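You operate a simulated robot arm through the tools that you are given. There is no shell and no other tool.

Carry out the task below with a simulated two-armed robot. There is one attempt and no reset: what you move stays moved.

Task
Put the red dropper on the upper shelf of the steel table. Put the small beaker from the window end of the wooden unit on the rubber block. Put two of the grey stoppers from the bench beside the fridge on the bay five upper shelf. Put the brown crucible that says "5" from the bench in front of the white bath on the bench in front of the oven and the brown crucible that says "6" on top of the grey cube three. Put one of the white dishes from the bay seven upper shelf on top of the tripod. Any order will do. Set down upright: small beaker.

Only the result counts: the job must be done as asked and must still hold three seconds after the hand-in. Knocking over, shifting, dropping, spilling or breaking anything else fails it. Lids that push on must go on centred and level and be pressed home; caps that screw on are set level and turned clockwise until they are tight.

Robot
Two 7-joint arms with two-finger parallel grippers on one trunk, on a base that drives. Base frame: it is fixed to the floor where the robot stands at the start and does not move with it; the origin is under the middle of the robot, x ahead of it, y to its left, z up. Units: m, degrees, N and s.
The left shoulder is at the start at [0.048, 0.101, 1.085], the right one opposite. With the tool pointing down near the work surface each hand reaches from about 0.1 to 0.32 m from the robot's upright axis, wherever it stands, measured 20 degrees to its own side. Places, roughly: bay five upper shelf (38x20 cm) [0.52, -1.48, 0.48]; bench in front of the oven (89x17 cm) [1.98, 1.28, 0.7]; brown crucible [2, -0.25, 0.75]; cube three [2, -0.5, 0.75]; grey stopper (4x4x4 cm) [2, 0.2, 0.7]; red dropper (2x2x8 cm) [0.5, 0, 1]; rubber block (11x7x3 cm) [-1.3, -4.1, 0.8]; small beaker [0.5, -0.25, 1]; tripod (11x11x11 cm) [2, -1.3, 0.8]; upper shelf of the steel table [0.6, 0.8, 0.4]; white dish (9x9x4 cm) [0.8, -0.3, 0.5]. Payload 2.4 kg a hand.
The TCP of each hand is the grasp point between the finger pads, 0.024 m short of the fingertips. In the tool frame z runs along the fingers and y along their closing line. Largest opening 0.068 m; finger width 0.017, thickness 0.01; the body of the gripper, 0.04 by 0.07 m, starts 0.041 m behind the TCP.
Orientation is that of the tool frame in the base frame, as a unit quaternion [w, x, y, z]. With the fingers straight down and closing along the base's y, the tool's x points along the base's -x, its y along +y and its z along -z.

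Tools
- The arms move only by the tool nudge_tool. It takes "left_commands", "right_commands" or both (then of equal length, played together; a hand with none holds still); each is one flat list of numbers, 6 for each row, row after row: the shift along the tool's x, y, z in m, then the turn, a rotation vector about the tool's x, y, z in degrees. In form: [dx, dy, dz, ax, ay, az, dx, dy, dz, ax, ay, az, ...]. A call has 1 to 20 rows; each row shifts and turns the commanded pose from where the row before left it, along the tool's axes as they then stand. "left_grip" and "right_grip" are, for a hand that has rows, the opening, from 0 (shut) to 1 (fully open), set as the call begins (left out, the last holds). A row lasts 0.2 s, in which the tool goes at most 0.05 m and 8.6 degrees; a call with a longer step from one row to the next is refused whole, and so is a gripper value outside its range. A pose out of reach is approached as far as the arm can. The call stops where the force on the tool passes 40 N (or 10 N more than at its start, if that is more) or the arm is blocked; 0.2 s more then pass. Each finger travels about 0.072 m/s and halts on what it meets, pressing with about 33 N; the grip force reading is that of the motor and also rises with nothing between the fingers. The clock runs only during rows and for 0.2 s after the last one: add rows that do not move to give the fingers time. It gives the time, the measured TCP pose, the force on the tool (base axes), the opening and the grip force at its end, in the units of the frame above (readings bear some noise), with the torque about the TCP (base axes, N m) and any sound that the robot's microphone picked up, and new pictures: "views" is both (left out), scene, wrist or none (wrist: the cameras of the hands that moved).
- Cameras (640 x 400 px; columns grow to the right, rows downward): "scene" is now at [0.1362, -0.0006, 1.2516]; the picture's right is [-0.04, -1.00, 0.00], its down [-0.50, 0.02, -0.86] and it looks along [0.86, -0.03, -0.50] (base axes); focal length 240 px, centre (320, 200). "left" rides on the left gripper at [0.084, -0.011, -0.075] in its tool frame; the picture's right is [0.13, 0.99, 0.00], its down [-0.60, 0.08, -0.79] and it looks along [-0.79, 0.10, 0.61] (tool axes); focal length 251 px, centre (320, 200). "right" rides on the right gripper at [0.084, 0.011, -0.075] in its tool frame; the picture's right is [-0.13, 0.99, 0.00], its down [-0.60, -0.08, -0.79] and it looks along [-0.79, -0.10, 0.61] (tool axes); focal length 251 px, centre (320, 200). There is no depth. A picture from a camera that has moved, and an enlarged one, comes with that camera's place and axes in the base frame and with its lens.
- move_column(by): slides the trunk up (or, below 0, down) by that many m; the arms and the scene camera ride with it, the base frame stays. It gives what a move gives, with no picture.
- roll_base(legs): drives the robot by 1 to 6 legs, each [ahead, left, turn to the left] in m, m and degrees, along the robot's own axes; the way and the turn of a leg run together, so that a leg with both is an arc; at most 1.5 m and 180 degrees a leg. The arms and the cameras ride along, it lands a little off, and it stops where it bumps. It gives what a move gives, and a new picture of the scene camera.
- head_to(pan, tilt): turns the head with the scene camera to pan (to the left, within 86 degrees either way) and tilt (down, from -29 to 69), counted from straight ahead of the robot. It gives what a move gives, and a new picture of the scene camera.
- enlarge(camera, box): a new picture of the part [left, top, right, bottom] of that camera's present view, enlarged. No time passes.
- job_done(): hands the job in; it is judged then, once.

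Places have to be worked out from the pictures, the camera data and where the tool is seen. Open the grippers and draw the arms clear of the work before you hand the job in, unless the task says otherwise.

The tools are called after "Emit:" by a JSON object that holds its "op" and its "data". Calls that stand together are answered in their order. nudge_tool: Moves the arms, as the interface text tells. Its arguments: {"type":"object","properties":{"left_commands":{"type":"array","items":{"type":"number"}},"left_grip":{"type":"number"},"right_commands":{"type":"array","items":{"type":"number"}},"right_grip":{"type":"number"},"views":{"type":"string","enum":["both","scene","wrist","none"]}},"required":[]} The other tools are called the same way: move_column (by) slides the trunk up or down; roll_base (legs) drives the base; head_to (pan, tilt) turns the head that bears the scene camera; enlarge (camera, box) takes an enlarged picture of a part of a camera's view; job_done () hands the job in.

At the start:

```text
clock: 0.0
left_position: [0.3603, 0.1057, 1.1012]
left_ee_rot: [0.0, -0.001, 1.0, -0.001]
left_contact_force: [0.8, -0.4, -1.1]
left_wrist_torque: [0.01, 0.0, 0.02]
left_opening: 0.068
left_finger_force: 0.0
right_position: [0.3521, -0.1347, 1.111]
right_ee_rot: [0.001, 0.001, 1.0, 0.001]
right_contact_force: [0.2, 0.7, 0.7]
right_wrist_torque: [-0.03, 0.0, 0.01]
right_opening: 0.0682
right_finger_force: 0.0
trunk travel left (down, up): [-0.3, 0.55]
robot x, y, heading: [-0.0016, -0.0023, -0.0]
head pan, tilt: [-2.2, 30.2]
```

scene: 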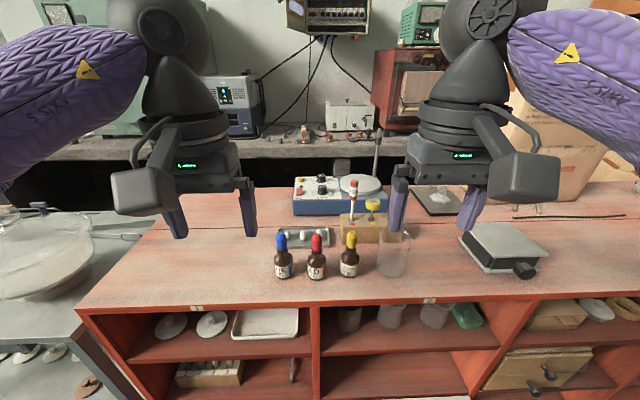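
right: 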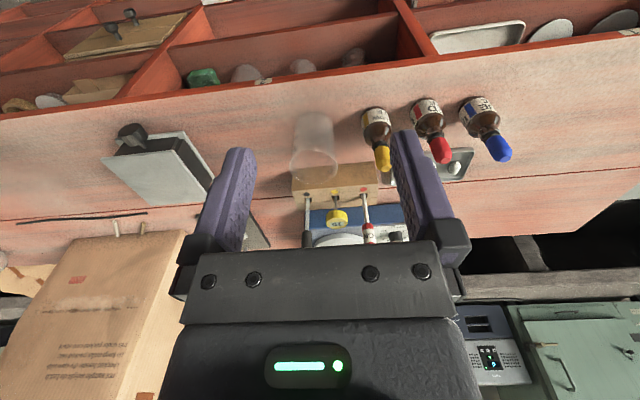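
left: 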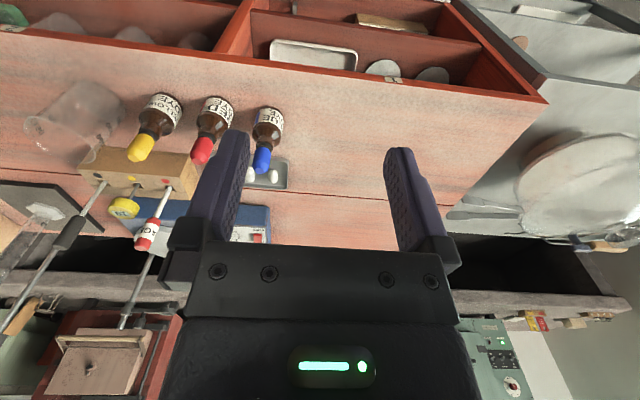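

The first pictures show the wooden unit ahead with bottles, a beaker and a rack. I take enlarged views before moving anything.

Emit:
{"op": "enlarge", "data": {"camera": "scene", "box": [240, 160, 440, 285]}}

Emit:
{"op": "enlarge", "data": {"camera": "scene", "box": [80, 275, 360, 400]}}

Emit:
{"op": "enlarge", "data": {"camera": "scene", "box": [360, 180, 640, 400]}}

Emit:
{"op": "enlarge", "data": {"camera": "scene", "box": [180, 0, 500, 200]}}

```text
3.20 times, centred on (340, 222) of scene
camera zoom: at [0.1362, -0.0006, 1.2516], right [-0.04, -1.0, 0.0], down [-0.5, 0.02, -0.86], along [0.86, -0.03, -0.5], focal length 768 px, centre (256, 128)
```

zoom: 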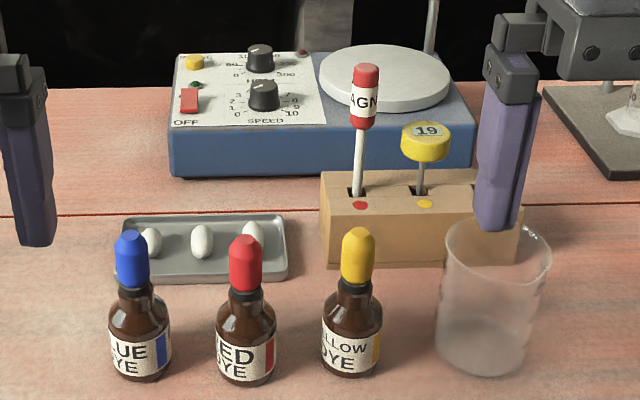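

```text
2.29 times, centred on (220, 338) of scene
camera zoom: at [0.1362, -0.0006, 1.2516], right [-0.04, -1.0, 0.0], down [-0.5, 0.02, -0.86], along [0.86, -0.03, -0.5], focal length 549 px, centre (549, -114)
```

zoom: 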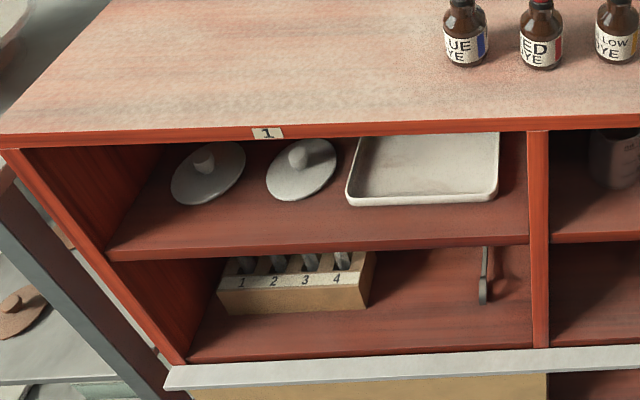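

```text
1.82 times, centred on (500, 290) of scene
camera zoom: at [0.1362, -0.0006, 1.2516], right [-0.04, -1.0, 0.0], down [-0.5, 0.02, -0.86], along [0.86, -0.03, -0.5], focal length 436 px, centre (-7, 36)
```

zoom: 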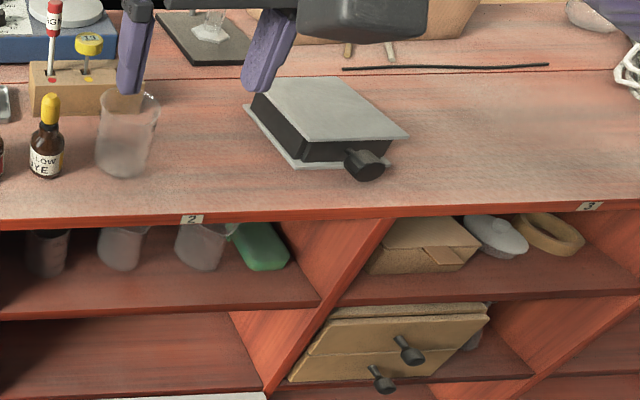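

```text
2.00 times, centred on (340, 100) of scene
camera zoom: at [0.1362, -0.0006, 1.2516], right [-0.04, -1.0, 0.0], down [-0.5, 0.02, -0.86], along [0.86, -0.03, -0.5], focal length 480 px, centre (280, 400)
```

zoom: 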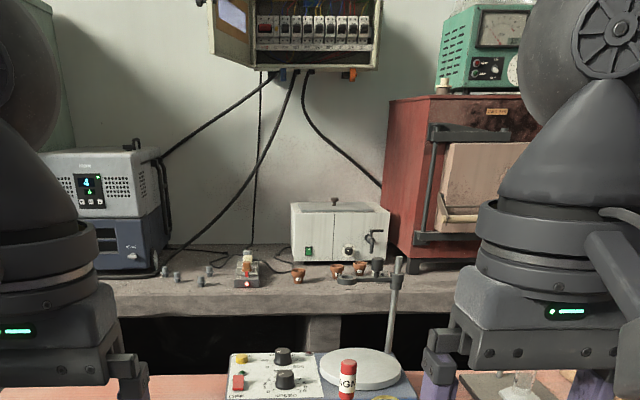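

The bottles with dye droppers, a rack and a beaker stand on the wooden unit; the crucibles and stoppers seem to be on the back bench. I turn the head to survey the room.

Emit:
{"op": "head_to", "data": {"pan": 60, "tilt": 20}}

Emit:
{"op": "head_to", "data": {"pan": 0, "tilt": 0}}

Emit:
{"op": "head_to", "data": {"pan": -60, "tilt": 20}}

Emit:
{"op": "head_to", "data": {"pan": -86, "tilt": 40}}

Emit:
{"op": "head_to", "data": {"pan": 86, "tilt": 40}}

Emit:
{"op": "head_to", "data": {"pan": 0, "tilt": 60}}

```text
clock: 1.3
left_position: [0.3614, 0.1053, 1.1019]
left_ee_rot: [0.001, -0.001, 1.0, -0.001]
left_contact_force: [-0.5, 0.6, -0.5]
left_wrist_torque: [0.01, 0.0, 0.03]
left_opening: 0.0678
left_finger_force: 0.0
right_position: [0.3523, -0.134, 1.1104]
right_ee_rot: [0.0, 0.002, 1.0, 0.001]
right_contact_force: [-0.3, 1.0, 1.1]
right_wrist_torque: [0.0, 0.02, 0.02]
right_opening: 0.0679
right_finger_force: 0.0
trunk travel left (down, up): [-0.3, 0.55]
robot x, y, heading: [-0.0024, -0.0029, -0.2]
head pan, tilt: [60.0, 20.0]
camera scene: at [0.0925, 0.0835, 1.2679], right [0.87, -0.5, 0.0], down [-0.17, -0.3, -0.94], along [0.47, 0.81, -0.34], focal length 240 px, centre (320, 200)
```

scene: 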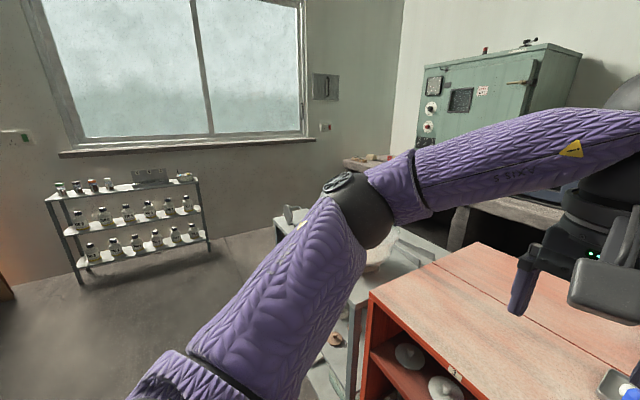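

```text
clock: 2.6
left_position: [0.3614, 0.1051, 1.1019]
left_ee_rot: [0.0, -0.001, 1.0, -0.001]
left_contact_force: [0.7, -0.1, 0.2]
left_wrist_torque: [-0.01, 0.0, -0.01]
left_opening: 0.0678
left_finger_force: 0.0
right_position: [0.3523, -0.1342, 1.1108]
right_ee_rot: [0.001, 0.002, 1.0, 0.001]
right_contact_force: [-0.9, 0.2, 0.0]
right_wrist_torque: [-0.01, -0.01, -0.01]
right_opening: 0.068
right_finger_force: 0.1
trunk travel left (down, up): [-0.3, 0.55]
robot x, y, heading: [0.002, -0.0015, 0.1]
head pan, tilt: [0.0, 0.0]
camera scene: at [0.1359, 0.003, 1.3002], right [0.0, -1.0, 0.0], down [0.0, 0.0, -1.0], along [1.0, 0.0, 0.0], focal length 240 px, centre (320, 200)
```

scene: 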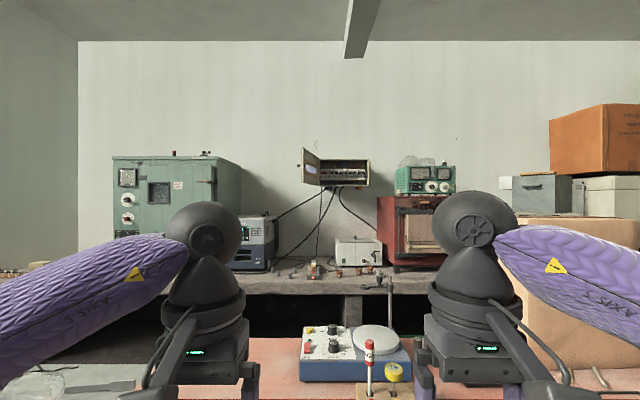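

```text
clock: 3.9
left_position: [0.3622, 0.1058, 1.1017]
left_ee_rot: [0.001, -0.001, 1.0, 0.0]
left_contact_force: [0.2, -0.7, -0.2]
left_wrist_torque: [0.01, -0.04, -0.01]
left_opening: 0.068
left_finger_force: 0.1
right_position: [0.3514, -0.1346, 1.1102]
right_ee_rot: [0.0, 0.002, 1.0, 0.001]
right_contact_force: [0.3, -0.7, -0.2]
right_wrist_torque: [-0.05, -0.01, 0.0]
right_opening: 0.0679
right_finger_force: 0.1
trunk travel left (down, up): [-0.3, 0.55]
robot x, y, heading: [-0.002, -0.0017, -0.2]
head pan, tilt: [-60.0, 20.0]
camera scene: at [0.0925, -0.0777, 1.268], right [-0.87, -0.5, 0.0], down [-0.17, 0.3, -0.94], along [0.47, -0.81, -0.34], focal length 240 px, centre (320, 200)
```

scene: 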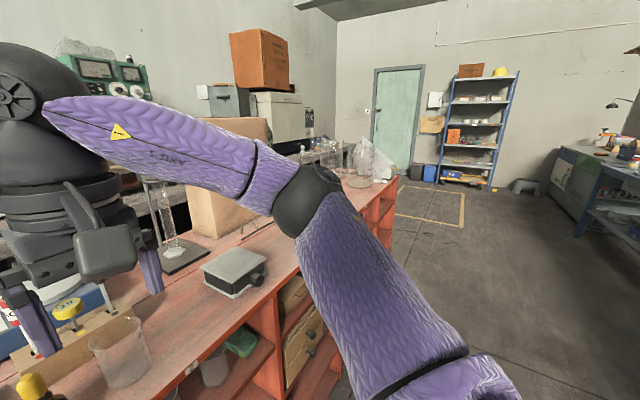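

```text
clock: 4.8
left_position: [0.3605, 0.1051, 1.1024]
left_ee_rot: [-0.001, -0.001, 1.0, 0.001]
left_contact_force: [-0.3, 0.0, 0.5]
left_wrist_torque: [0.02, -0.01, 0.0]
left_opening: 0.0682
left_finger_force: 0.0
right_position: [0.3524, -0.1344, 1.1109]
right_ee_rot: [0.0, 0.002, 1.0, 0.001]
right_contact_force: [-0.4, 0.3, -0.2]
right_wrist_torque: [-0.03, 0.0, 0.04]
right_opening: 0.068
right_finger_force: 0.1
trunk travel left (down, up): [-0.3, 0.55]
robot x, y, heading: [0.0013, 0.0002, 0.3]
head pan, tilt: [-85.9, 40.0]
camera scene: at [0.052, -0.0819, 1.2366], right [-1.0, -0.07, 0.0], down [-0.05, 0.64, -0.77], along [0.05, -0.76, -0.64], focal length 240 px, centre (320, 200)
```

scene: 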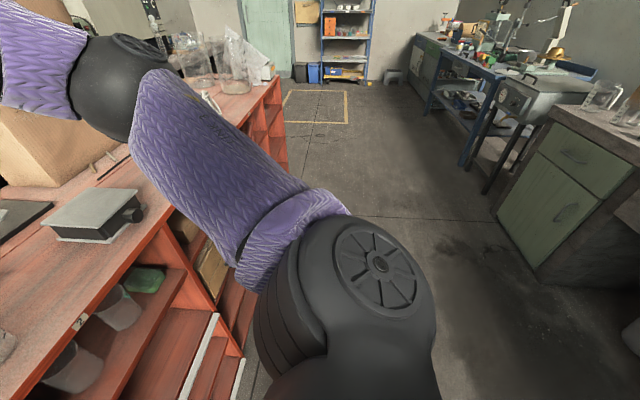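

```text
clock: 7.4
left_position: [0.3616, 0.1059, 1.1011]
left_ee_rot: [0.001, -0.001, 1.0, 0.0]
left_contact_force: [0.1, 0.2, 1.0]
left_wrist_torque: [-0.03, -0.03, 0.0]
left_opening: 0.0678
left_finger_force: 0.1
right_position: [0.3515, -0.1345, 1.1107]
right_ee_rot: [0.0, 0.002, 1.0, 0.001]
right_contact_force: [0.8, -0.8, -0.3]
right_wrist_torque: [0.02, 0.0, -0.01]
right_opening: 0.0681
right_finger_force: 0.0
trunk travel left (down, up): [-0.3, 0.55]
robot x, y, heading: [-0.0, 0.0002, 0.3]
head pan, tilt: [85.9, 40.0]
camera scene: at [0.0519, 0.0877, 1.2365], right [1.0, -0.07, 0.0], down [-0.05, -0.64, -0.77], along [0.05, 0.76, -0.64], focal length 240 px, centre (320, 200)
```

scene: 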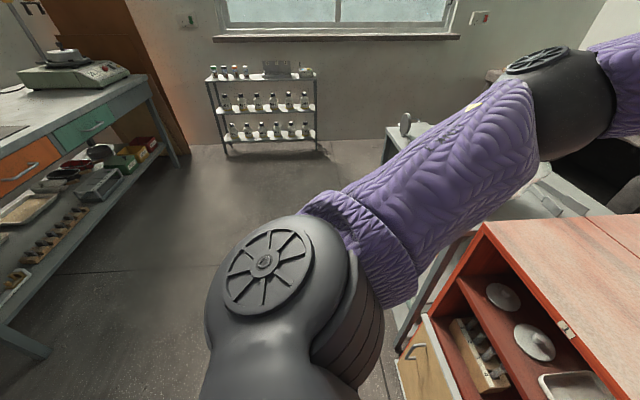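

```text
clock: 9.0
left_position: [0.3609, 0.1053, 1.102]
left_ee_rot: [-0.001, -0.001, 1.0, 0.0]
left_contact_force: [0.6, -0.6, 0.0]
left_wrist_torque: [0.01, 0.07, 0.01]
left_opening: 0.0678
left_finger_force: 0.0
right_position: [0.3522, -0.1351, 1.1105]
right_ee_rot: [0.0, 0.001, 1.0, 0.001]
right_contact_force: [-1.3, 0.1, 0.2]
right_wrist_torque: [0.02, -0.02, 0.02]
right_opening: 0.0678
right_finger_force: 0.0
trunk travel left (down, up): [-0.3, 0.55]
robot x, y, heading: [0.0002, 0.001, 0.0]
head pan, tilt: [0.0, 60.0]
camera scene: at [0.1126, 0.0029, 1.2098], right [0.0, -1.0, 0.0], down [-0.87, 0.0, -0.5], along [0.5, 0.0, -0.87], focal length 240 px, centre (320, 200)
```

scene: 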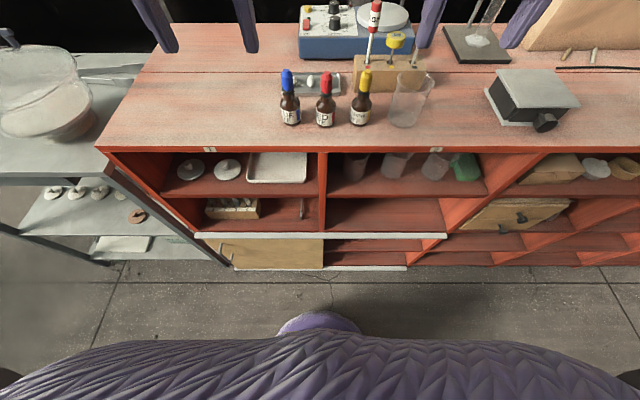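

The window is on the left (+y), so the window-end beaker is the frosted one near y=-0.16. I raise the trunk to survey from higher up.

Emit:
{"op": "move_column", "data": {"by": 0.54}}

Emit:
{"op": "head_to", "data": {"pan": 0, "tilt": 30}}

Emit:
{"op": "head_to", "data": {"pan": 45, "tilt": 35}}

Emit:
{"op": "head_to", "data": {"pan": -45, "tilt": 30}}

Emit:
{"op": "head_to", "data": {"pan": -86, "tilt": 25}}

```text
refused: 0.54 is not a number from -0.4 to 0.4
```

```text
clock: 10.0
left_position: [0.3607, 0.1053, 1.1006]
left_ee_rot: [-0.001, -0.001, 1.0, 0.0]
left_contact_force: [-0.4, 0.5, 0.7]
left_wrist_torque: [0.01, -0.01, 0.02]
left_opening: 0.0681
left_finger_force: 0.1
right_position: [0.3526, -0.1341, 1.1109]
right_ee_rot: [0.0, 0.003, 1.0, 0.0]
right_contact_force: [0.4, -0.6, 0.4]
right_wrist_torque: [-0.02, -0.01, -0.03]
right_opening: 0.0678
right_finger_force: 0.0
trunk travel left (down, up): [-0.3, 0.55]
robot x, y, heading: [0.0037, -0.0007, -0.2]
head pan, tilt: [0.0, 30.0]
camera scene: at [0.1363, 0.0029, 1.2518], right [0.0, -1.0, 0.0], down [-0.5, 0.0, -0.87], along [0.87, 0.0, -0.5], focal length 240 px, centre (320, 200)
```

scene: 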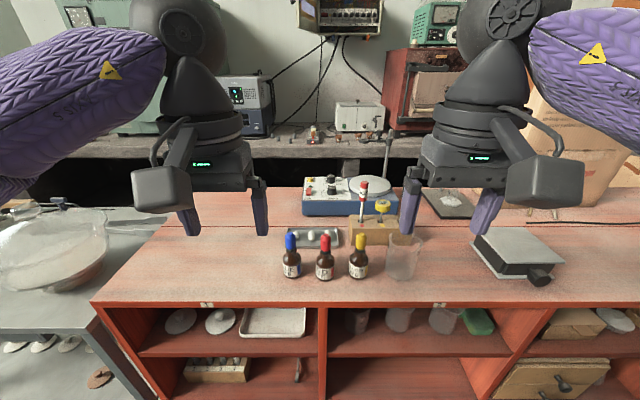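

```text
clock: 11.1
left_position: [0.3609, 0.1069, 1.101]
left_ee_rot: [0.0, -0.001, 1.0, 0.0]
left_contact_force: [-0.2, 0.3, -0.4]
left_wrist_torque: [0.01, 0.01, -0.04]
left_opening: 0.0682
left_finger_force: 0.1
right_position: [0.3518, -0.1348, 1.1113]
right_ee_rot: [0.0, 0.001, 1.0, 0.001]
right_contact_force: [0.2, -0.7, -0.1]
right_wrist_torque: [0.0, 0.0, -0.01]
right_opening: 0.0676
right_finger_force: 0.1
trunk travel left (down, up): [-0.3, 0.55]
robot x, y, heading: [-0.0001, 0.0023, 0.0]
head pan, tilt: [45.0, 35.0]
camera scene: at [0.1082, 0.0651, 1.2441], right [0.71, -0.71, 0.0], down [-0.41, -0.41, -0.82], along [0.58, 0.58, -0.57], focal length 240 px, centre (320, 200)
```

scene: 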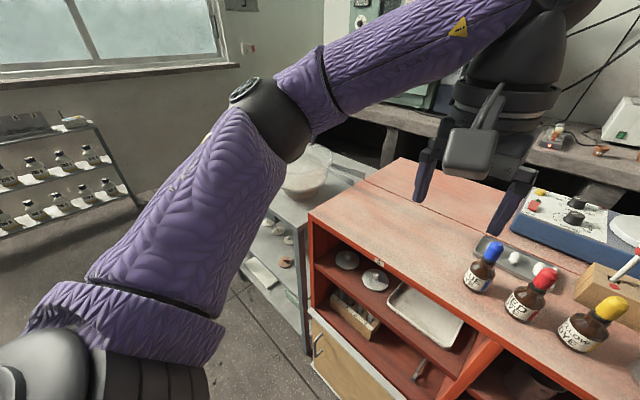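

```text
clock: 12.7
left_position: [0.3609, 0.1049, 1.1022]
left_ee_rot: [-0.001, 0.0, 1.0, 0.0]
left_contact_force: [0.7, -0.6, 0.6]
left_wrist_torque: [0.01, 0.04, 0.03]
left_opening: 0.0679
left_finger_force: 0.0
right_position: [0.3521, -0.1336, 1.1107]
right_ee_rot: [0.0, 0.002, 1.0, 0.0]
right_contact_force: [0.5, -0.2, -1.2]
right_wrist_torque: [0.0, 0.01, -0.03]
right_opening: 0.0679
right_finger_force: 0.0
trunk travel left (down, up): [-0.3, 0.55]
robot x, y, heading: [-0.0023, 0.0024, -0.2]
head pan, tilt: [-45.0, 30.0]
camera scene: at [0.1099, -0.061, 1.2519], right [-0.71, -0.71, 0.0], down [-0.35, 0.35, -0.87], along [0.61, -0.61, -0.5], focal length 240 px, centre (320, 200)
```

scene: 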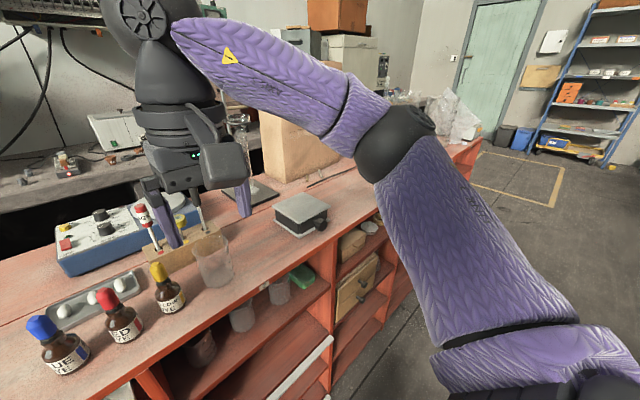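

```text
clock: 13.8
left_position: [0.3613, 0.1056, 1.1013]
left_ee_rot: [0.0, -0.001, 1.0, 0.0]
left_contact_force: [-0.4, -0.2, -0.1]
left_wrist_torque: [0.03, -0.01, -0.01]
left_opening: 0.068
left_finger_force: 0.0
right_position: [0.3523, -0.1341, 1.11]
right_ee_rot: [-0.001, 0.002, 1.0, 0.001]
right_contact_force: [-0.4, 0.1, -0.1]
right_wrist_torque: [-0.01, 0.0, -0.03]
right_opening: 0.0682
right_finger_force: 0.0
trunk travel left (down, up): [-0.3, 0.55]
robot x, y, heading: [-0.0009, -0.0008, -0.1]
head pan, tilt: [-85.9, 25.0]
camera scene: at [0.0525, -0.089, 1.2599], right [-1.0, -0.07, 0.0], down [-0.03, 0.42, -0.91], along [0.06, -0.9, -0.42], focal length 240 px, centre (320, 200)
```

scene: 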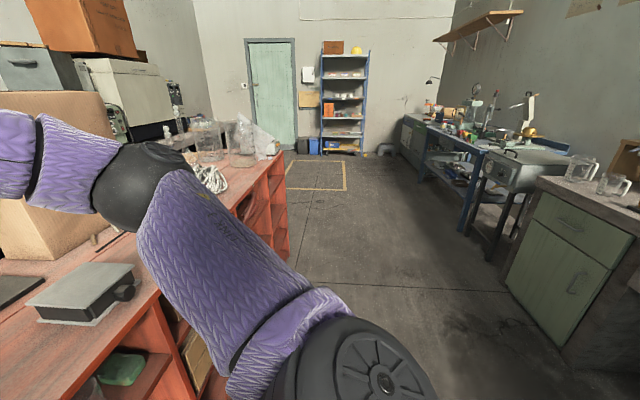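

The column step is limited to 0.4, so I raise by 0.4 and look again in several directions.

Emit:
{"op": "move_column", "data": {"by": 0.4}}

Emit:
{"op": "head_to", "data": {"pan": 0, "tilt": 25}}

Emit:
{"op": "head_to", "data": {"pan": -35, "tilt": 25}}

Emit:
{"op": "head_to", "data": {"pan": -75, "tilt": 25}}

Emit:
{"op": "head_to", "data": {"pan": 40, "tilt": 30}}

```text
clock: 17.6
left_position: [0.3616, 0.1055, 1.501]
left_ee_rot: [0.0, 0.0, 1.0, 0.0]
left_contact_force: [0.2, -0.4, 0.3]
left_wrist_torque: [0.0, 0.0, -0.05]
left_opening: 0.0675
left_finger_force: 0.1
right_position: [0.3529, -0.1334, 1.5115]
right_ee_rot: [0.0, 0.002, 1.0, 0.001]
right_contact_force: [0.1, -0.6, 0.4]
right_wrist_torque: [-0.01, -0.02, -0.01]
right_opening: 0.068
right_finger_force: 0.1
trunk travel left (down, up): [-0.7, 0.149]
robot x, y, heading: [0.0015, 0.0011, -0.4]
head pan, tilt: [-85.9, 25.0]
```

```text
clock: 19.2
left_position: [0.361, 0.1041, 1.502]
left_ee_rot: [0.0, -0.001, 1.0, -0.001]
left_contact_force: [-0.1, -0.6, 1.1]
left_wrist_torque: [-0.06, -0.03, 0.03]
left_opening: 0.0681
left_finger_force: 0.0
right_position: [0.3519, -0.1347, 1.5103]
right_ee_rot: [0.0, 0.002, 1.0, 0.001]
right_contact_force: [0.0, -0.1, -0.5]
right_wrist_torque: [0.0, 0.03, -0.01]
right_opening: 0.068
right_finger_force: 0.0
trunk travel left (down, up): [-0.7, 0.149]
robot x, y, heading: [0.0018, -0.0015, 0.1]
head pan, tilt: [0.0, 25.0]
camera scene: at [0.1006, 0.0028, 1.6616], right [0.0, -1.0, 0.0], down [-0.42, 0.0, -0.91], along [0.91, 0.0, -0.42], focal length 240 px, centre (320, 200)
```

scene: 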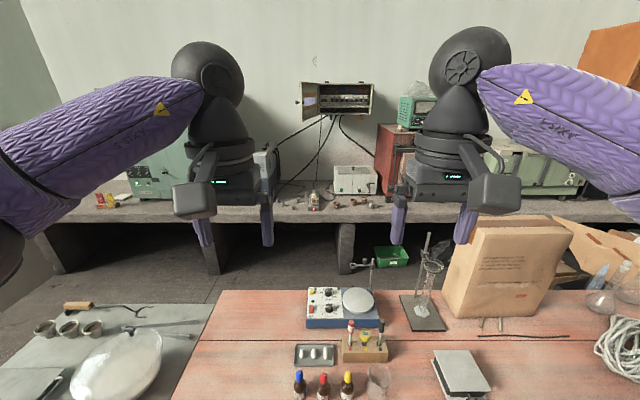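

```text
clock: 20.3
left_position: [0.3611, 0.1074, 1.5022]
left_ee_rot: [0.002, -0.001, 1.0, 0.0]
left_contact_force: [0.8, 0.0, -0.1]
left_wrist_torque: [0.0, 0.02, 0.05]
left_opening: 0.0679
left_finger_force: 0.1
right_position: [0.353, -0.133, 1.5111]
right_ee_rot: [0.0, 0.002, 1.0, 0.0]
right_contact_force: [0.0, 0.2, -0.7]
right_wrist_torque: [-0.01, 0.01, 0.0]
right_opening: 0.0685
right_finger_force: 0.0
trunk travel left (down, up): [-0.7, 0.149]
robot x, y, heading: [-0.0013, -0.0012, -0.1]
head pan, tilt: [-35.0, 25.0]
camera scene: at [0.084, -0.0499, 1.6616], right [-0.57, -0.82, 0.0], down [-0.35, 0.24, -0.91], along [0.74, -0.52, -0.42], focal length 240 px, centre (320, 200)
```

scene: 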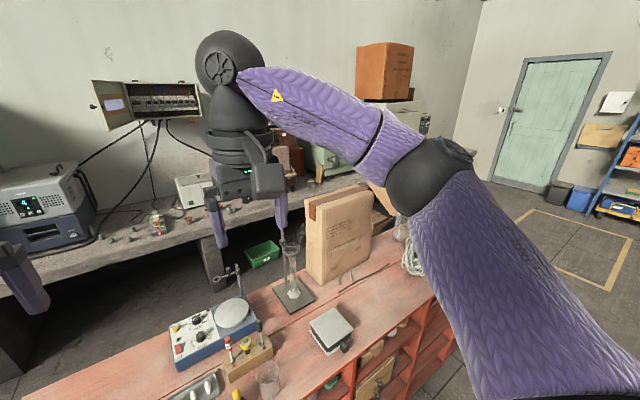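

```text
clock: 21.3
left_position: [0.361, 0.1053, 1.5015]
left_ee_rot: [0.0, -0.001, 1.0, 0.0]
left_contact_force: [-0.6, -0.4, 0.2]
left_wrist_torque: [0.0, -0.01, -0.01]
left_opening: 0.0679
left_finger_force: 0.1
right_position: [0.352, -0.1343, 1.5114]
right_ee_rot: [0.0, 0.002, 1.0, 0.0]
right_contact_force: [0.5, 0.5, 0.2]
right_wrist_torque: [-0.02, 0.01, 0.0]
right_opening: 0.0677
right_finger_force: 0.1
trunk travel left (down, up): [-0.7, 0.149]
robot x, y, heading: [0.0003, 0.0018, 0.0]
head pan, tilt: [-75.0, 25.0]
camera scene: at [0.0324, -0.0861, 1.6616], right [-0.97, -0.26, 0.0], down [-0.11, 0.41, -0.91], along [0.24, -0.88, -0.42], focal length 240 px, centre (320, 200)
```

scene: 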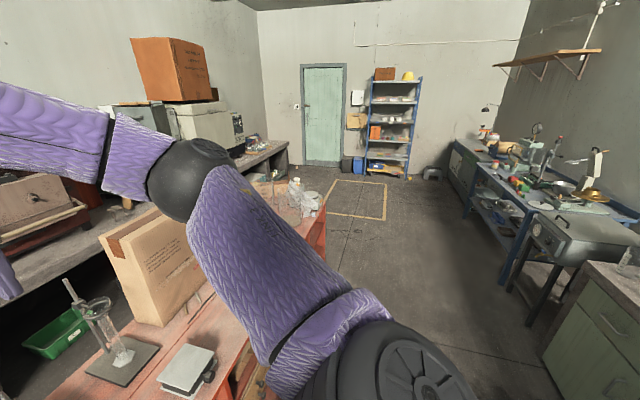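

```text
clock: 23.3
left_position: [0.3618, 0.105, 1.5018]
left_ee_rot: [0.0, -0.001, 1.0, 0.001]
left_contact_force: [-0.3, -0.4, 0.3]
left_wrist_torque: [0.03, 0.01, 0.0]
left_opening: 0.068
left_finger_force: 0.1
right_position: [0.3511, -0.1344, 1.5107]
right_ee_rot: [0.0, 0.002, 1.0, 0.001]
right_contact_force: [-0.2, -0.3, -0.8]
right_wrist_torque: [0.02, 0.01, -0.02]
right_opening: 0.0679
right_finger_force: 0.1
trunk travel left (down, up): [-0.7, 0.149]
robot x, y, heading: [0.0006, -0.0023, 0.1]
head pan, tilt: [40.0, 30.0]
camera scene: at [0.0778, 0.061, 1.6536], right [0.64, -0.77, 0.0], down [-0.38, -0.32, -0.87], along [0.66, 0.56, -0.5], focal length 240 px, centre (320, 200)
```

scene: 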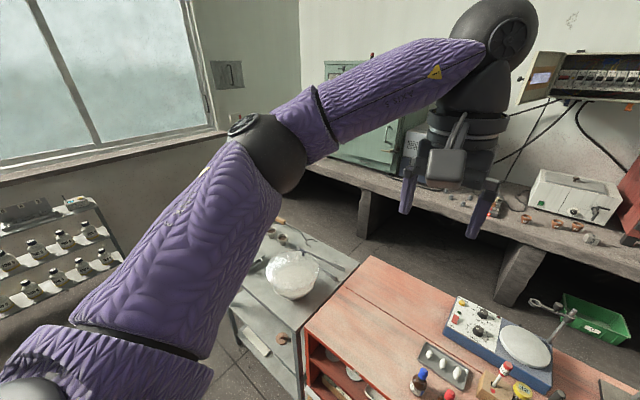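

The aisle behind the unit looks free and the window end is clear. I look straight down to judge how far the base reaches forward, and to both sides.

Emit:
{"op": "head_to", "data": {"pan": 0, "tilt": 69}}

Emit:
{"op": "head_to", "data": {"pan": 20, "tilt": 45}}

Emit:
{"op": "head_to", "data": {"pan": 0, "tilt": 45}}

Emit:
{"op": "enlarge", "data": {"camera": "scene", "box": [220, 200, 460, 350]}}

```text
clock: 24.3
left_position: [0.3611, 0.1046, 1.5015]
left_ee_rot: [0.001, -0.001, 1.0, 0.001]
left_contact_force: [0.7, 0.4, 0.1]
left_wrist_torque: [0.01, 0.0, -0.01]
left_opening: 0.068
left_finger_force: 0.0
right_position: [0.353, -0.1341, 1.5102]
right_ee_rot: [0.001, 0.002, 1.0, 0.001]
right_contact_force: [0.9, -0.1, -0.3]
right_wrist_torque: [0.02, 0.01, 0.05]
right_opening: 0.068
right_finger_force: 0.0
trunk travel left (down, up): [-0.7, 0.149]
robot x, y, heading: [0.001, 0.0003, -0.0]
head pan, tilt: [0.0, 68.8]
camera scene: at [0.0645, 0.0029, 1.6022], right [0.0, -1.0, 0.0], down [-0.93, 0.0, -0.36], along [0.36, 0.0, -0.93], focal length 240 px, centre (320, 200)
```

scene: 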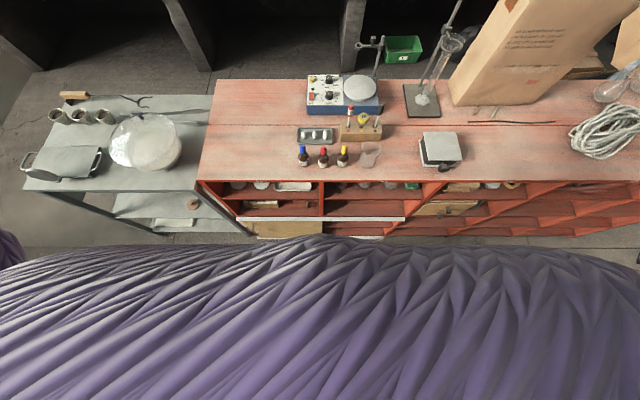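

```text
clock: 25.2
left_position: [0.3619, 0.1045, 1.5023]
left_ee_rot: [0.0, -0.001, 1.0, 0.0]
left_contact_force: [-0.3, -0.6, -0.1]
left_wrist_torque: [0.01, -0.01, 0.02]
left_opening: 0.0679
left_finger_force: 0.1
right_position: [0.3525, -0.1341, 1.5108]
right_ee_rot: [0.0, 0.001, 1.0, 0.001]
right_contact_force: [-0.3, -0.2, 0.9]
right_wrist_torque: [-0.02, 0.01, -0.01]
right_opening: 0.068
right_finger_force: 0.0
trunk travel left (down, up): [-0.7, 0.149]
robot x, y, heading: [0.0014, 0.0023, -0.0]
head pan, tilt: [20.0, 45.0]
camera scene: at [0.0849, 0.0306, 1.6309], right [0.34, -0.94, 0.0], down [-0.67, -0.24, -0.71], along [0.66, 0.24, -0.71], focal length 240 px, centre (320, 200)
```

scene: 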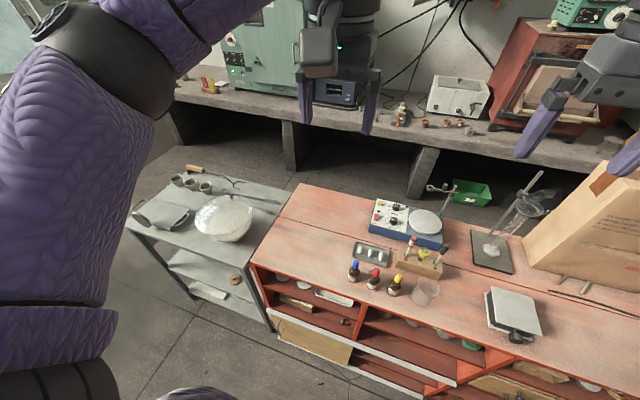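

```text
clock: 26.1
left_position: [0.3616, 0.105, 1.5019]
left_ee_rot: [0.0, -0.001, 1.0, 0.0]
left_contact_force: [0.5, 0.6, -0.4]
left_wrist_torque: [-0.02, 0.0, -0.01]
left_opening: 0.0681
left_finger_force: 0.0
right_position: [0.3523, -0.1344, 1.5109]
right_ee_rot: [0.0, 0.002, 1.0, 0.0]
right_contact_force: [-0.4, -0.6, 0.6]
right_wrist_torque: [-0.01, -0.02, 0.04]
right_opening: 0.0678
right_finger_force: 0.1
trunk travel left (down, up): [-0.7, 0.149]
robot x, y, heading: [0.0003, 0.0012, 0.0]
head pan, tilt: [0.0, 45.0]
camera scene: at [0.0898, 0.003, 1.631], right [0.0, -1.0, 0.0], down [-0.71, 0.0, -0.71], along [0.71, 0.0, -0.71], focal length 240 px, centre (320, 200)
```

scene: 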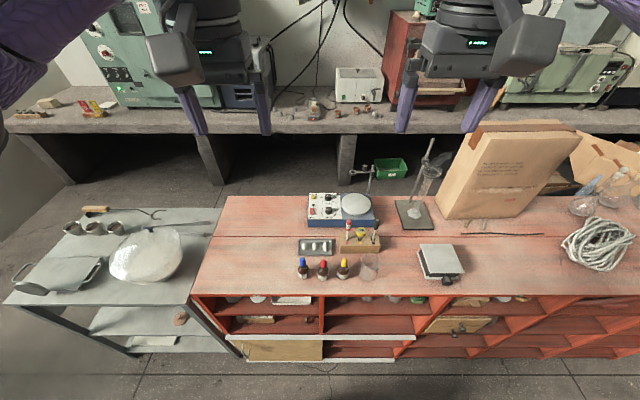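

```text
2.67 times, centred on (340, 275) of scene
camera zoom: at [0.0898, 0.003, 1.631], right [0.0, -1.0, 0.0], down [-0.71, 0.0, -0.71], along [0.71, 0.0, -0.71], focal length 640 px, centre (267, 0)
```

zoom: 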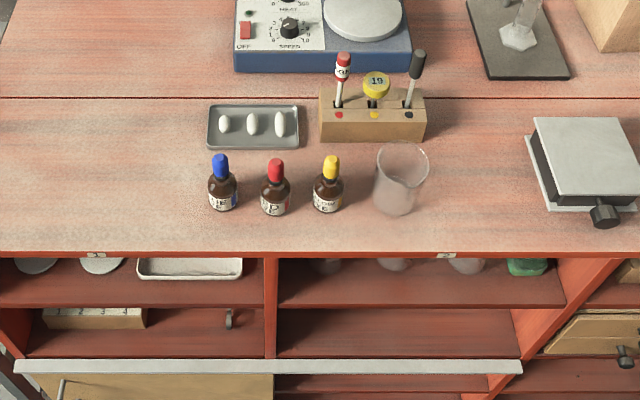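

From this view: unit front edge at about x=0.42, top at z≈0.88, red bulb near [0.48, -0.005, 0.98], beaker near [0.485, -0.16]. I drive ahead a little with the arms high, and watch for a bump.

Emit:
{"op": "roll_base", "data": {"legs": [[0.1, 0.0, 0.0]]}}

```text
clock: 27.2
left_position: [0.4615, 0.1053, 1.5008]
left_ee_rot: [0.0, 0.0, 1.0, 0.0]
left_contact_force: [0.3, 0.5, -0.7]
left_wrist_torque: [0.04, -0.01, 0.0]
left_opening: 0.0681
left_finger_force: 0.1
right_position: [0.4524, -0.1349, 1.5109]
right_ee_rot: [0.0, 0.001, 1.0, 0.001]
right_contact_force: [-0.2, 0.4, -0.5]
right_wrist_torque: [-0.02, 0.0, 0.02]
right_opening: 0.0682
right_finger_force: 0.1
trunk travel left (down, up): [-0.7, 0.149]
robot x, y, heading: [0.0962, 0.0013, -0.3]
head pan, tilt: [0.0, 45.0]
camera scene: at [0.19, 0.0028, 1.6309], right [0.0, -1.0, 0.0], down [-0.71, 0.0, -0.71], along [0.71, 0.0, -0.71], focal length 240 px, centre (320, 200)
```

scene: 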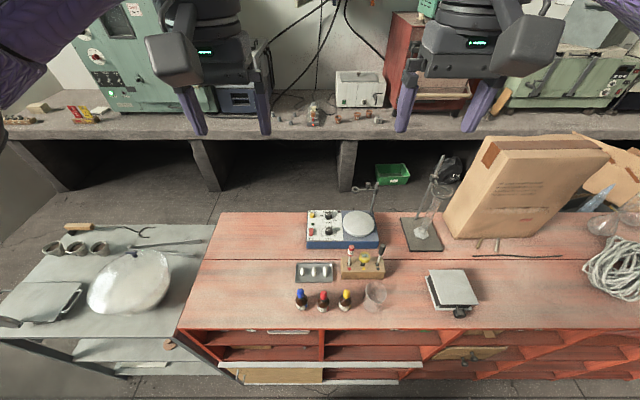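

The base moved 0.1 m freely. I enlarge the bottle area from here to fix positions.

Emit:
{"op": "enlarge", "data": {"camera": "scene", "box": [280, 240, 408, 320]}}

Emit:
{"op": "enlarge", "data": {"camera": "left", "box": [0, 0, 640, 400]}}

Emit:
{"op": "enlarge", "data": {"camera": "right", "box": [0, 0, 640, 400]}}

```text
5.00 times, centred on (344, 280) of scene
camera zoom: at [0.19, 0.0028, 1.6309], right [0.0, -1.0, 0.0], down [-0.71, 0.0, -0.71], along [0.71, 0.0, -0.71], focal length 1200 px, centre (200, -200)
```

zoom: 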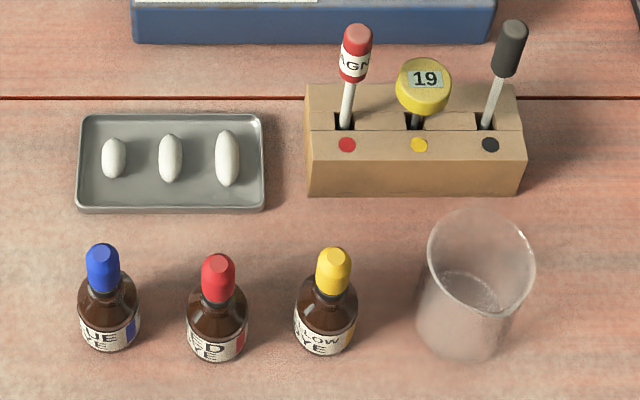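

```text
1.00 times, centred on (320, 200) of left (not enlarged: the box is as wide or as high as the picture)
camera zoom: at [0.3774, 0.0948, 1.5759], right [-0.13, 0.99, 0.0], down [0.6, 0.08, 0.79], along [0.79, 0.1, -0.61], focal length 251 px, centre (320, 200)
```

zoom: 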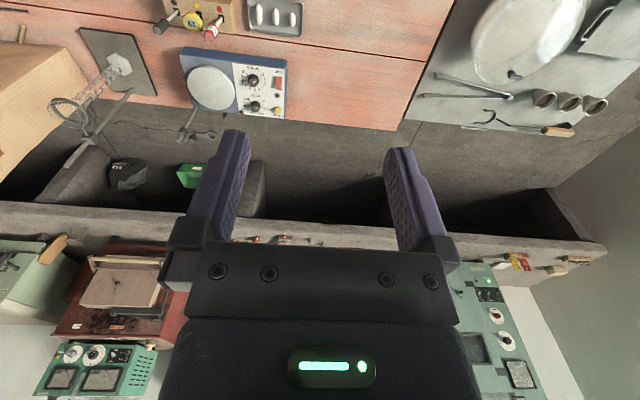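

```text
1.00 times, centred on (320, 200) of right (not enlarged: the box is as wide or as high as the picture)
camera zoom: at [0.3683, -0.1219, 1.586], right [0.13, 0.99, 0.0], down [0.6, -0.08, 0.79], along [0.79, -0.1, -0.61], focal length 251 px, centre (320, 200)
```

zoom: 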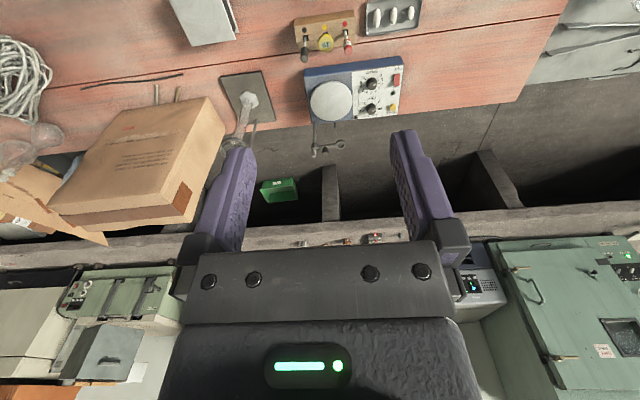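

The red bulb's axis is at about [0.480, -0.007] with its top near z=0.98; neighbours are 0.064 m away. I shift the base 0.11 m right and 0.02 m ahead so the left hand lines up, and lift the right hand clear.

Emit:
{"op": "roll_base", "data": {"legs": [[0.02, -0.112, 0.0]]}}

Emit:
{"op": "nudge_tool", "data": {"right_commands": [0, 0, -0.04, 0, 0, 0, 0, 0, -0.04, 0, 0, 0, 0, 0, -0.04, 0, 0, 0], "views": "none"}}

Emit:
{"op": "move_column", "data": {"by": -0.35}}

Emit:
{"op": "enlarge", "data": {"camera": "left", "box": [0, 0, 640, 400]}}

```text
clock: 28.4
left_position: [0.4812, -0.0064, 1.5013]
left_ee_rot: [0.0, 0.0, 1.0, 0.0]
left_contact_force: [-0.3, -0.7, -1.0]
left_wrist_torque: [-0.02, 0.02, -0.02]
left_opening: 0.068
left_finger_force: 0.1
right_position: [0.4706, -0.246, 1.5109]
right_ee_rot: [0.001, 0.002, 1.0, 0.001]
right_contact_force: [-0.4, 0.3, 0.0]
right_wrist_torque: [0.01, 0.0, -0.01]
right_opening: 0.068
right_finger_force: 0.1
trunk travel left (down, up): [-0.7, 0.149]
robot x, y, heading: [0.1154, -0.1094, 0.0]
head pan, tilt: [0.0, 45.0]
camera scene: at [0.2094, -0.1086, 1.631], right [0.0, -1.0, 0.0], down [-0.71, 0.0, -0.71], along [0.71, 0.0, -0.71], focal length 240 px, centre (320, 200)
```

scene: 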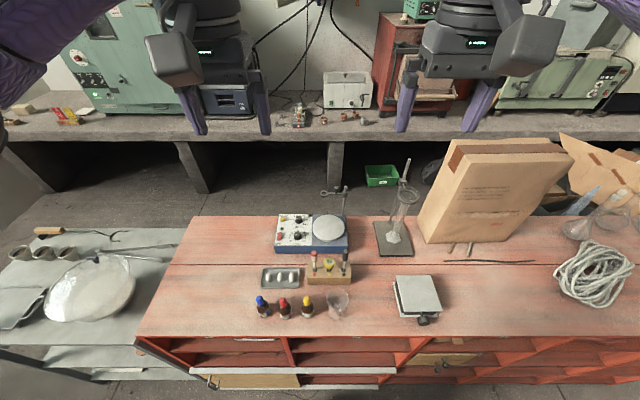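

```text
clock: 29.2
left_position: [0.4791, -0.0019, 1.5009]
left_ee_rot: [0.001, 0.0, 1.0, 0.0]
left_contact_force: [0.2, 0.9, -0.3]
left_wrist_torque: [-0.02, 0.02, 0.01]
left_opening: 0.0682
left_finger_force: 0.0
right_position: [0.4688, -0.2411, 1.631]
right_ee_rot: [0.004, -0.001, 1.0, -0.001]
right_contact_force: [-0.6, 0.6, -0.2]
right_wrist_torque: [0.0, 0.02, -0.01]
right_opening: 0.0681
right_finger_force: 0.1
trunk travel left (down, up): [-0.7, 0.149]
robot x, y, heading: [0.1203, -0.1066, -0.0]
head pan, tilt: [0.0, 45.0]
```

```text
clock: 32.6
left_position: [0.4805, -0.0059, 1.1528]
left_ee_rot: [0.0, 0.0, 1.0, 0.0]
left_contact_force: [0.2, 0.6, 0.6]
left_wrist_torque: [0.03, 0.02, -0.04]
left_opening: 0.0678
left_finger_force: 0.1
right_position: [0.4709, -0.2454, 1.281]
right_ee_rot: [0.001, 0.002, 1.0, 0.0]
right_contact_force: [0.0, 0.4, 0.0]
right_wrist_torque: [0.0, 0.03, 0.0]
right_opening: 0.0678
right_finger_force: 0.1
trunk travel left (down, up): [-0.35, 0.499]
robot x, y, heading: [0.1153, -0.1105, 0.0]
head pan, tilt: [0.0, 45.0]
```

```text
1.00 times, centred on (320, 200) of left (not enlarged: the box is as wide or as high as the picture)
camera zoom: at [0.3965, -0.016, 1.2262], right [-0.13, 0.99, 0.0], down [0.6, 0.08, 0.79], along [0.79, 0.1, -0.61], focal length 251 px, centre (320, 200)
```

zoom: 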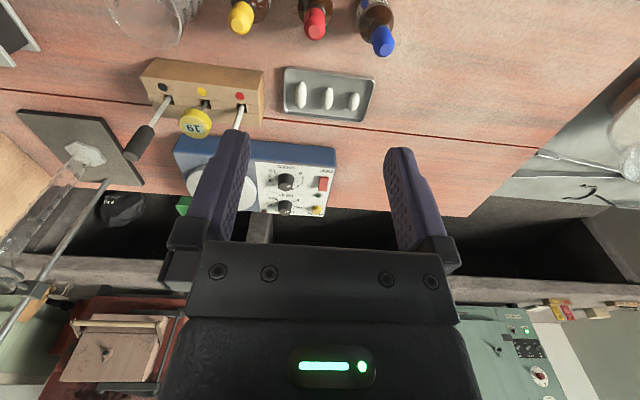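

The bulb sits at about [0.480, -0.009]; the left hand at [0.4805, -0.006] is nearly over it. I lower the trunk until the fingertips are just above the bulb and close the opening to about 0.045.

Emit:
{"op": "move_column", "data": {"by": -0.115}}

Emit:
{"op": "nudge_tool", "data": {"left_commands": [0, -0.001, 0, 0, 0, 0, 0, 0, 0, 0, 0, 0, 0, 0, 0, 0, 0, 0], "left_grip": 0.62, "views": "wrist"}}

Emit:
{"op": "head_to", "data": {"pan": 5, "tilt": 35}}

```text
clock: 34.1
left_position: [0.4805, -0.0061, 1.0373]
left_ee_rot: [0.001, -0.001, 1.0, 0.0]
left_contact_force: [-0.2, -0.3, 0.3]
left_wrist_torque: [0.02, 0.0, -0.01]
left_opening: 0.0681
left_finger_force: 0.0
right_position: [0.4708, -0.2452, 1.166]
right_ee_rot: [0.001, 0.002, 1.0, 0.0]
right_contact_force: [-0.4, -0.2, -1.5]
right_wrist_torque: [0.01, -0.02, 0.01]
right_opening: 0.0681
right_finger_force: 0.0
trunk travel left (down, up): [-0.235, 0.614]
robot x, y, heading: [0.1212, -0.1049, -0.3]
head pan, tilt: [0.0, 45.0]
```

```text
clock: 34.9
left_position: [0.4802, -0.0058, 1.0377]
left_ee_rot: [0.0, 0.001, 1.0, -0.001]
left_contact_force: [1.2, 1.1, -0.8]
left_wrist_torque: [0.04, -0.02, 0.04]
left_opening: 0.0421
left_finger_force: 0.1
right_position: [0.4707, -0.2455, 1.1661]
right_ee_rot: [0.0, 0.002, 1.0, 0.001]
right_contact_force: [-0.4, -0.5, -0.7]
right_wrist_torque: [0.0, 0.0, -0.02]
right_opening: 0.0681
right_finger_force: 0.1
trunk travel left (down, up): [-0.235, 0.614]
robot x, y, heading: [0.1211, -0.1098, 0.2]
head pan, tilt: [0.0, 45.0]
camera left: at [0.3965, -0.0169, 1.1108], right [-0.13, 0.99, 0.0], down [0.6, 0.08, 0.79], along [0.79, 0.1, -0.61], focal length 251 px, centre (320, 200)
```

left: 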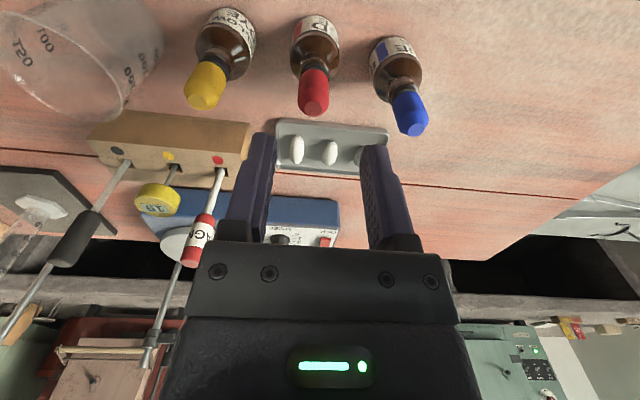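

```text
clock: 35.6
left_position: [0.4808, -0.0071, 1.037]
left_ee_rot: [0.0, 0.001, 1.0, 0.001]
left_contact_force: [0.0, 0.3, -0.2]
left_wrist_torque: [0.02, -0.02, 0.01]
left_opening: 0.0418
left_finger_force: 0.0
right_position: [0.4707, -0.2452, 1.1664]
right_ee_rot: [0.0, 0.002, 1.0, 0.001]
right_contact_force: [0.1, -0.1, -0.3]
right_wrist_torque: [-0.04, -0.02, -0.02]
right_opening: 0.0679
right_finger_force: 0.0
trunk travel left (down, up): [-0.235, 0.614]
robot x, y, heading: [0.1198, -0.1081, 0.1]
head pan, tilt: [5.0, 35.0]
camera scene: at [0.2678, -0.1003, 1.1781], right [0.09, -1.0, 0.0], down [-0.57, -0.05, -0.82], along [0.82, 0.07, -0.57], focal length 240 px, centre (320, 200)
```

scene: 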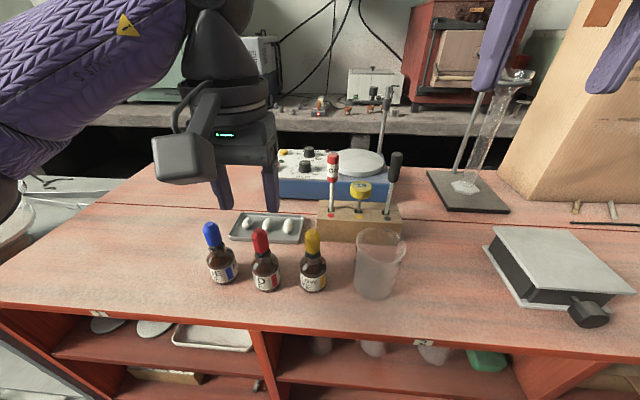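

The bulb lies about 0.003 m toward -y of the hand's centre and its top at z≈0.979. I check the neck closely before lowering.

Emit:
{"op": "enlarge", "data": {"camera": "scene", "box": [196, 210, 340, 300]}}

Emit:
{"op": "enlarge", "data": {"camera": "left", "box": [240, 0, 400, 140]}}

```text
4.44 times, centred on (268, 255) of scene
camera zoom: at [0.2678, -0.1003, 1.1781], right [0.09, -1.0, 0.0], down [-0.57, -0.05, -0.82], along [0.82, 0.07, -0.57], focal length 1067 px, centre (551, -44)
```

zoom: 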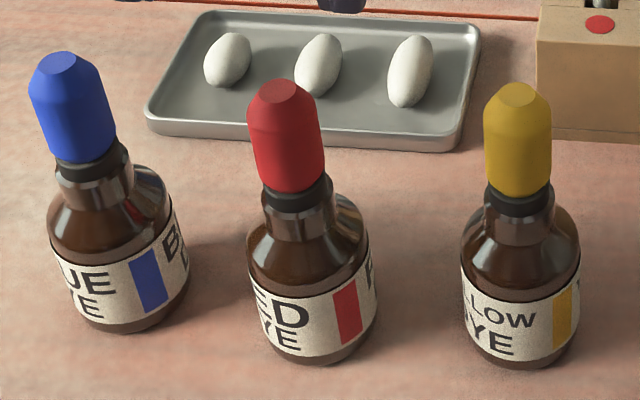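

```text
2.86 times, centred on (320, 70) of left
camera zoom: at [0.3965, -0.0169, 1.1108], right [-0.13, 0.99, 0.0], down [0.6, 0.08, 0.79], along [0.79, 0.1, -0.61], focal length 718 px, centre (320, 571)
```

zoom: 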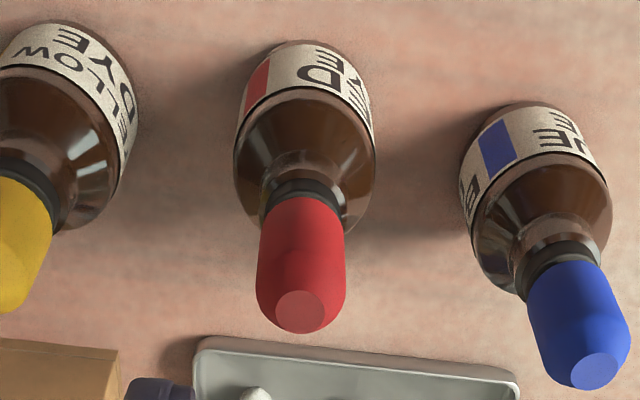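

The bulb spans z≈0.950–0.979 above the bottle's collar. I lower the left hand so the tips end at about 0.948, around the bulb only.

Emit:
{"op": "nudge_tool", "data": {"left_commands": [0, -0.003, 0, 0, 0, 0, 0, 0, 0.02, 0, 0, 0, 0, 0, 0.02, 0, 0, 0, 0, 0, 0.02, 0, 0, 0, 0, 0, 0.005, 0, 0, 0, 0, 0, 0, 0, 0, 0], "views": "both"}}

Emit:
{"op": "enlarge", "data": {"camera": "scene", "box": [196, 190, 340, 300]}}

```text
clock: 37.0
left_position: [0.4806, -0.0083, 0.9723]
left_ee_rot: [0.0, 0.0, 1.0, 0.0]
left_contact_force: [0.4, 0.6, -0.9]
left_wrist_torque: [0.01, -0.01, -0.02]
left_opening: 0.0423
left_finger_force: 0.0
right_position: [0.4712, -0.2442, 1.1653]
right_ee_rot: [0.0, 0.002, 1.0, 0.001]
right_contact_force: [0.8, -0.6, 0.1]
right_wrist_torque: [-0.01, 0.0, 0.01]
right_opening: 0.0683
right_finger_force: 0.1
trunk travel left (down, up): [-0.235, 0.614]
robot x, y, heading: [0.1197, -0.1116, -0.1]
head pan, tilt: [5.0, 35.0]
camera scene: at [0.2678, -0.1003, 1.1781], right [0.09, -1.0, 0.0], down [-0.57, -0.05, -0.82], along [0.82, 0.07, -0.57], focal length 240 px, centre (320, 200)
camera left: at [0.3965, -0.0191, 1.0463], right [-0.13, 0.99, 0.0], down [0.6, 0.08, 0.79], along [0.79, 0.1, -0.61], focal length 251 px, centre (320, 200)
```

scene: 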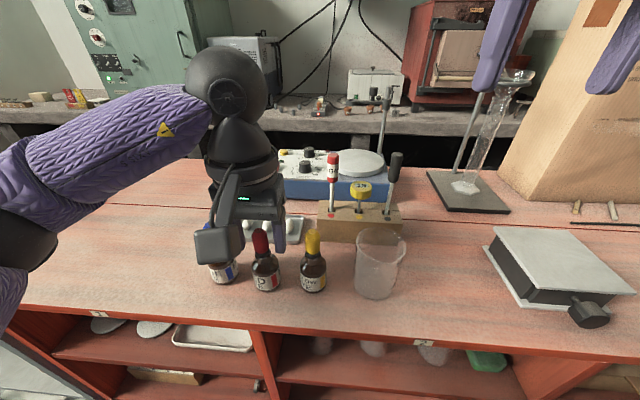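
left: 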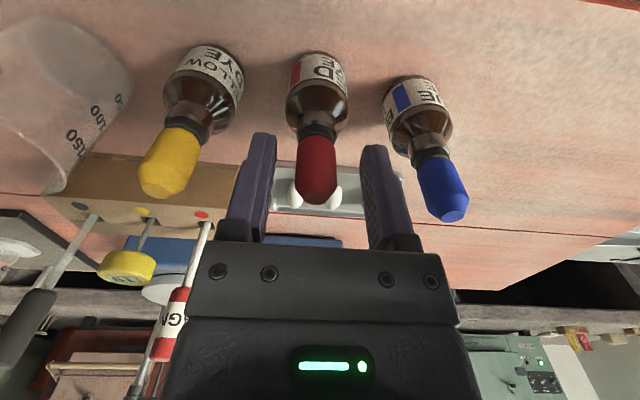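

```text
3.64 times, centred on (268, 245) of scene
camera zoom: at [0.2678, -0.1003, 1.1781], right [0.09, -1.0, 0.0], down [-0.57, -0.05, -0.82], along [0.82, 0.07, -0.57], focal length 873 px, centre (509, 36)
```

zoom: 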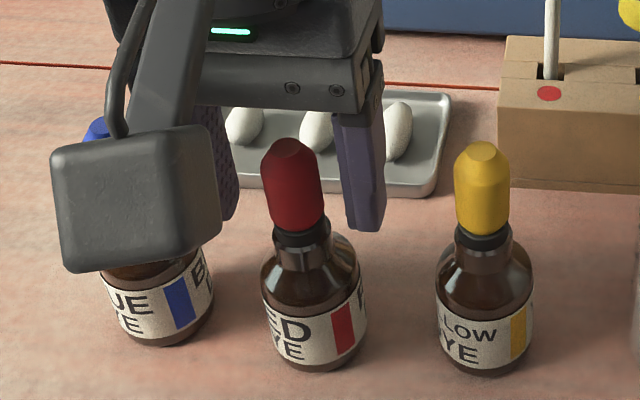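

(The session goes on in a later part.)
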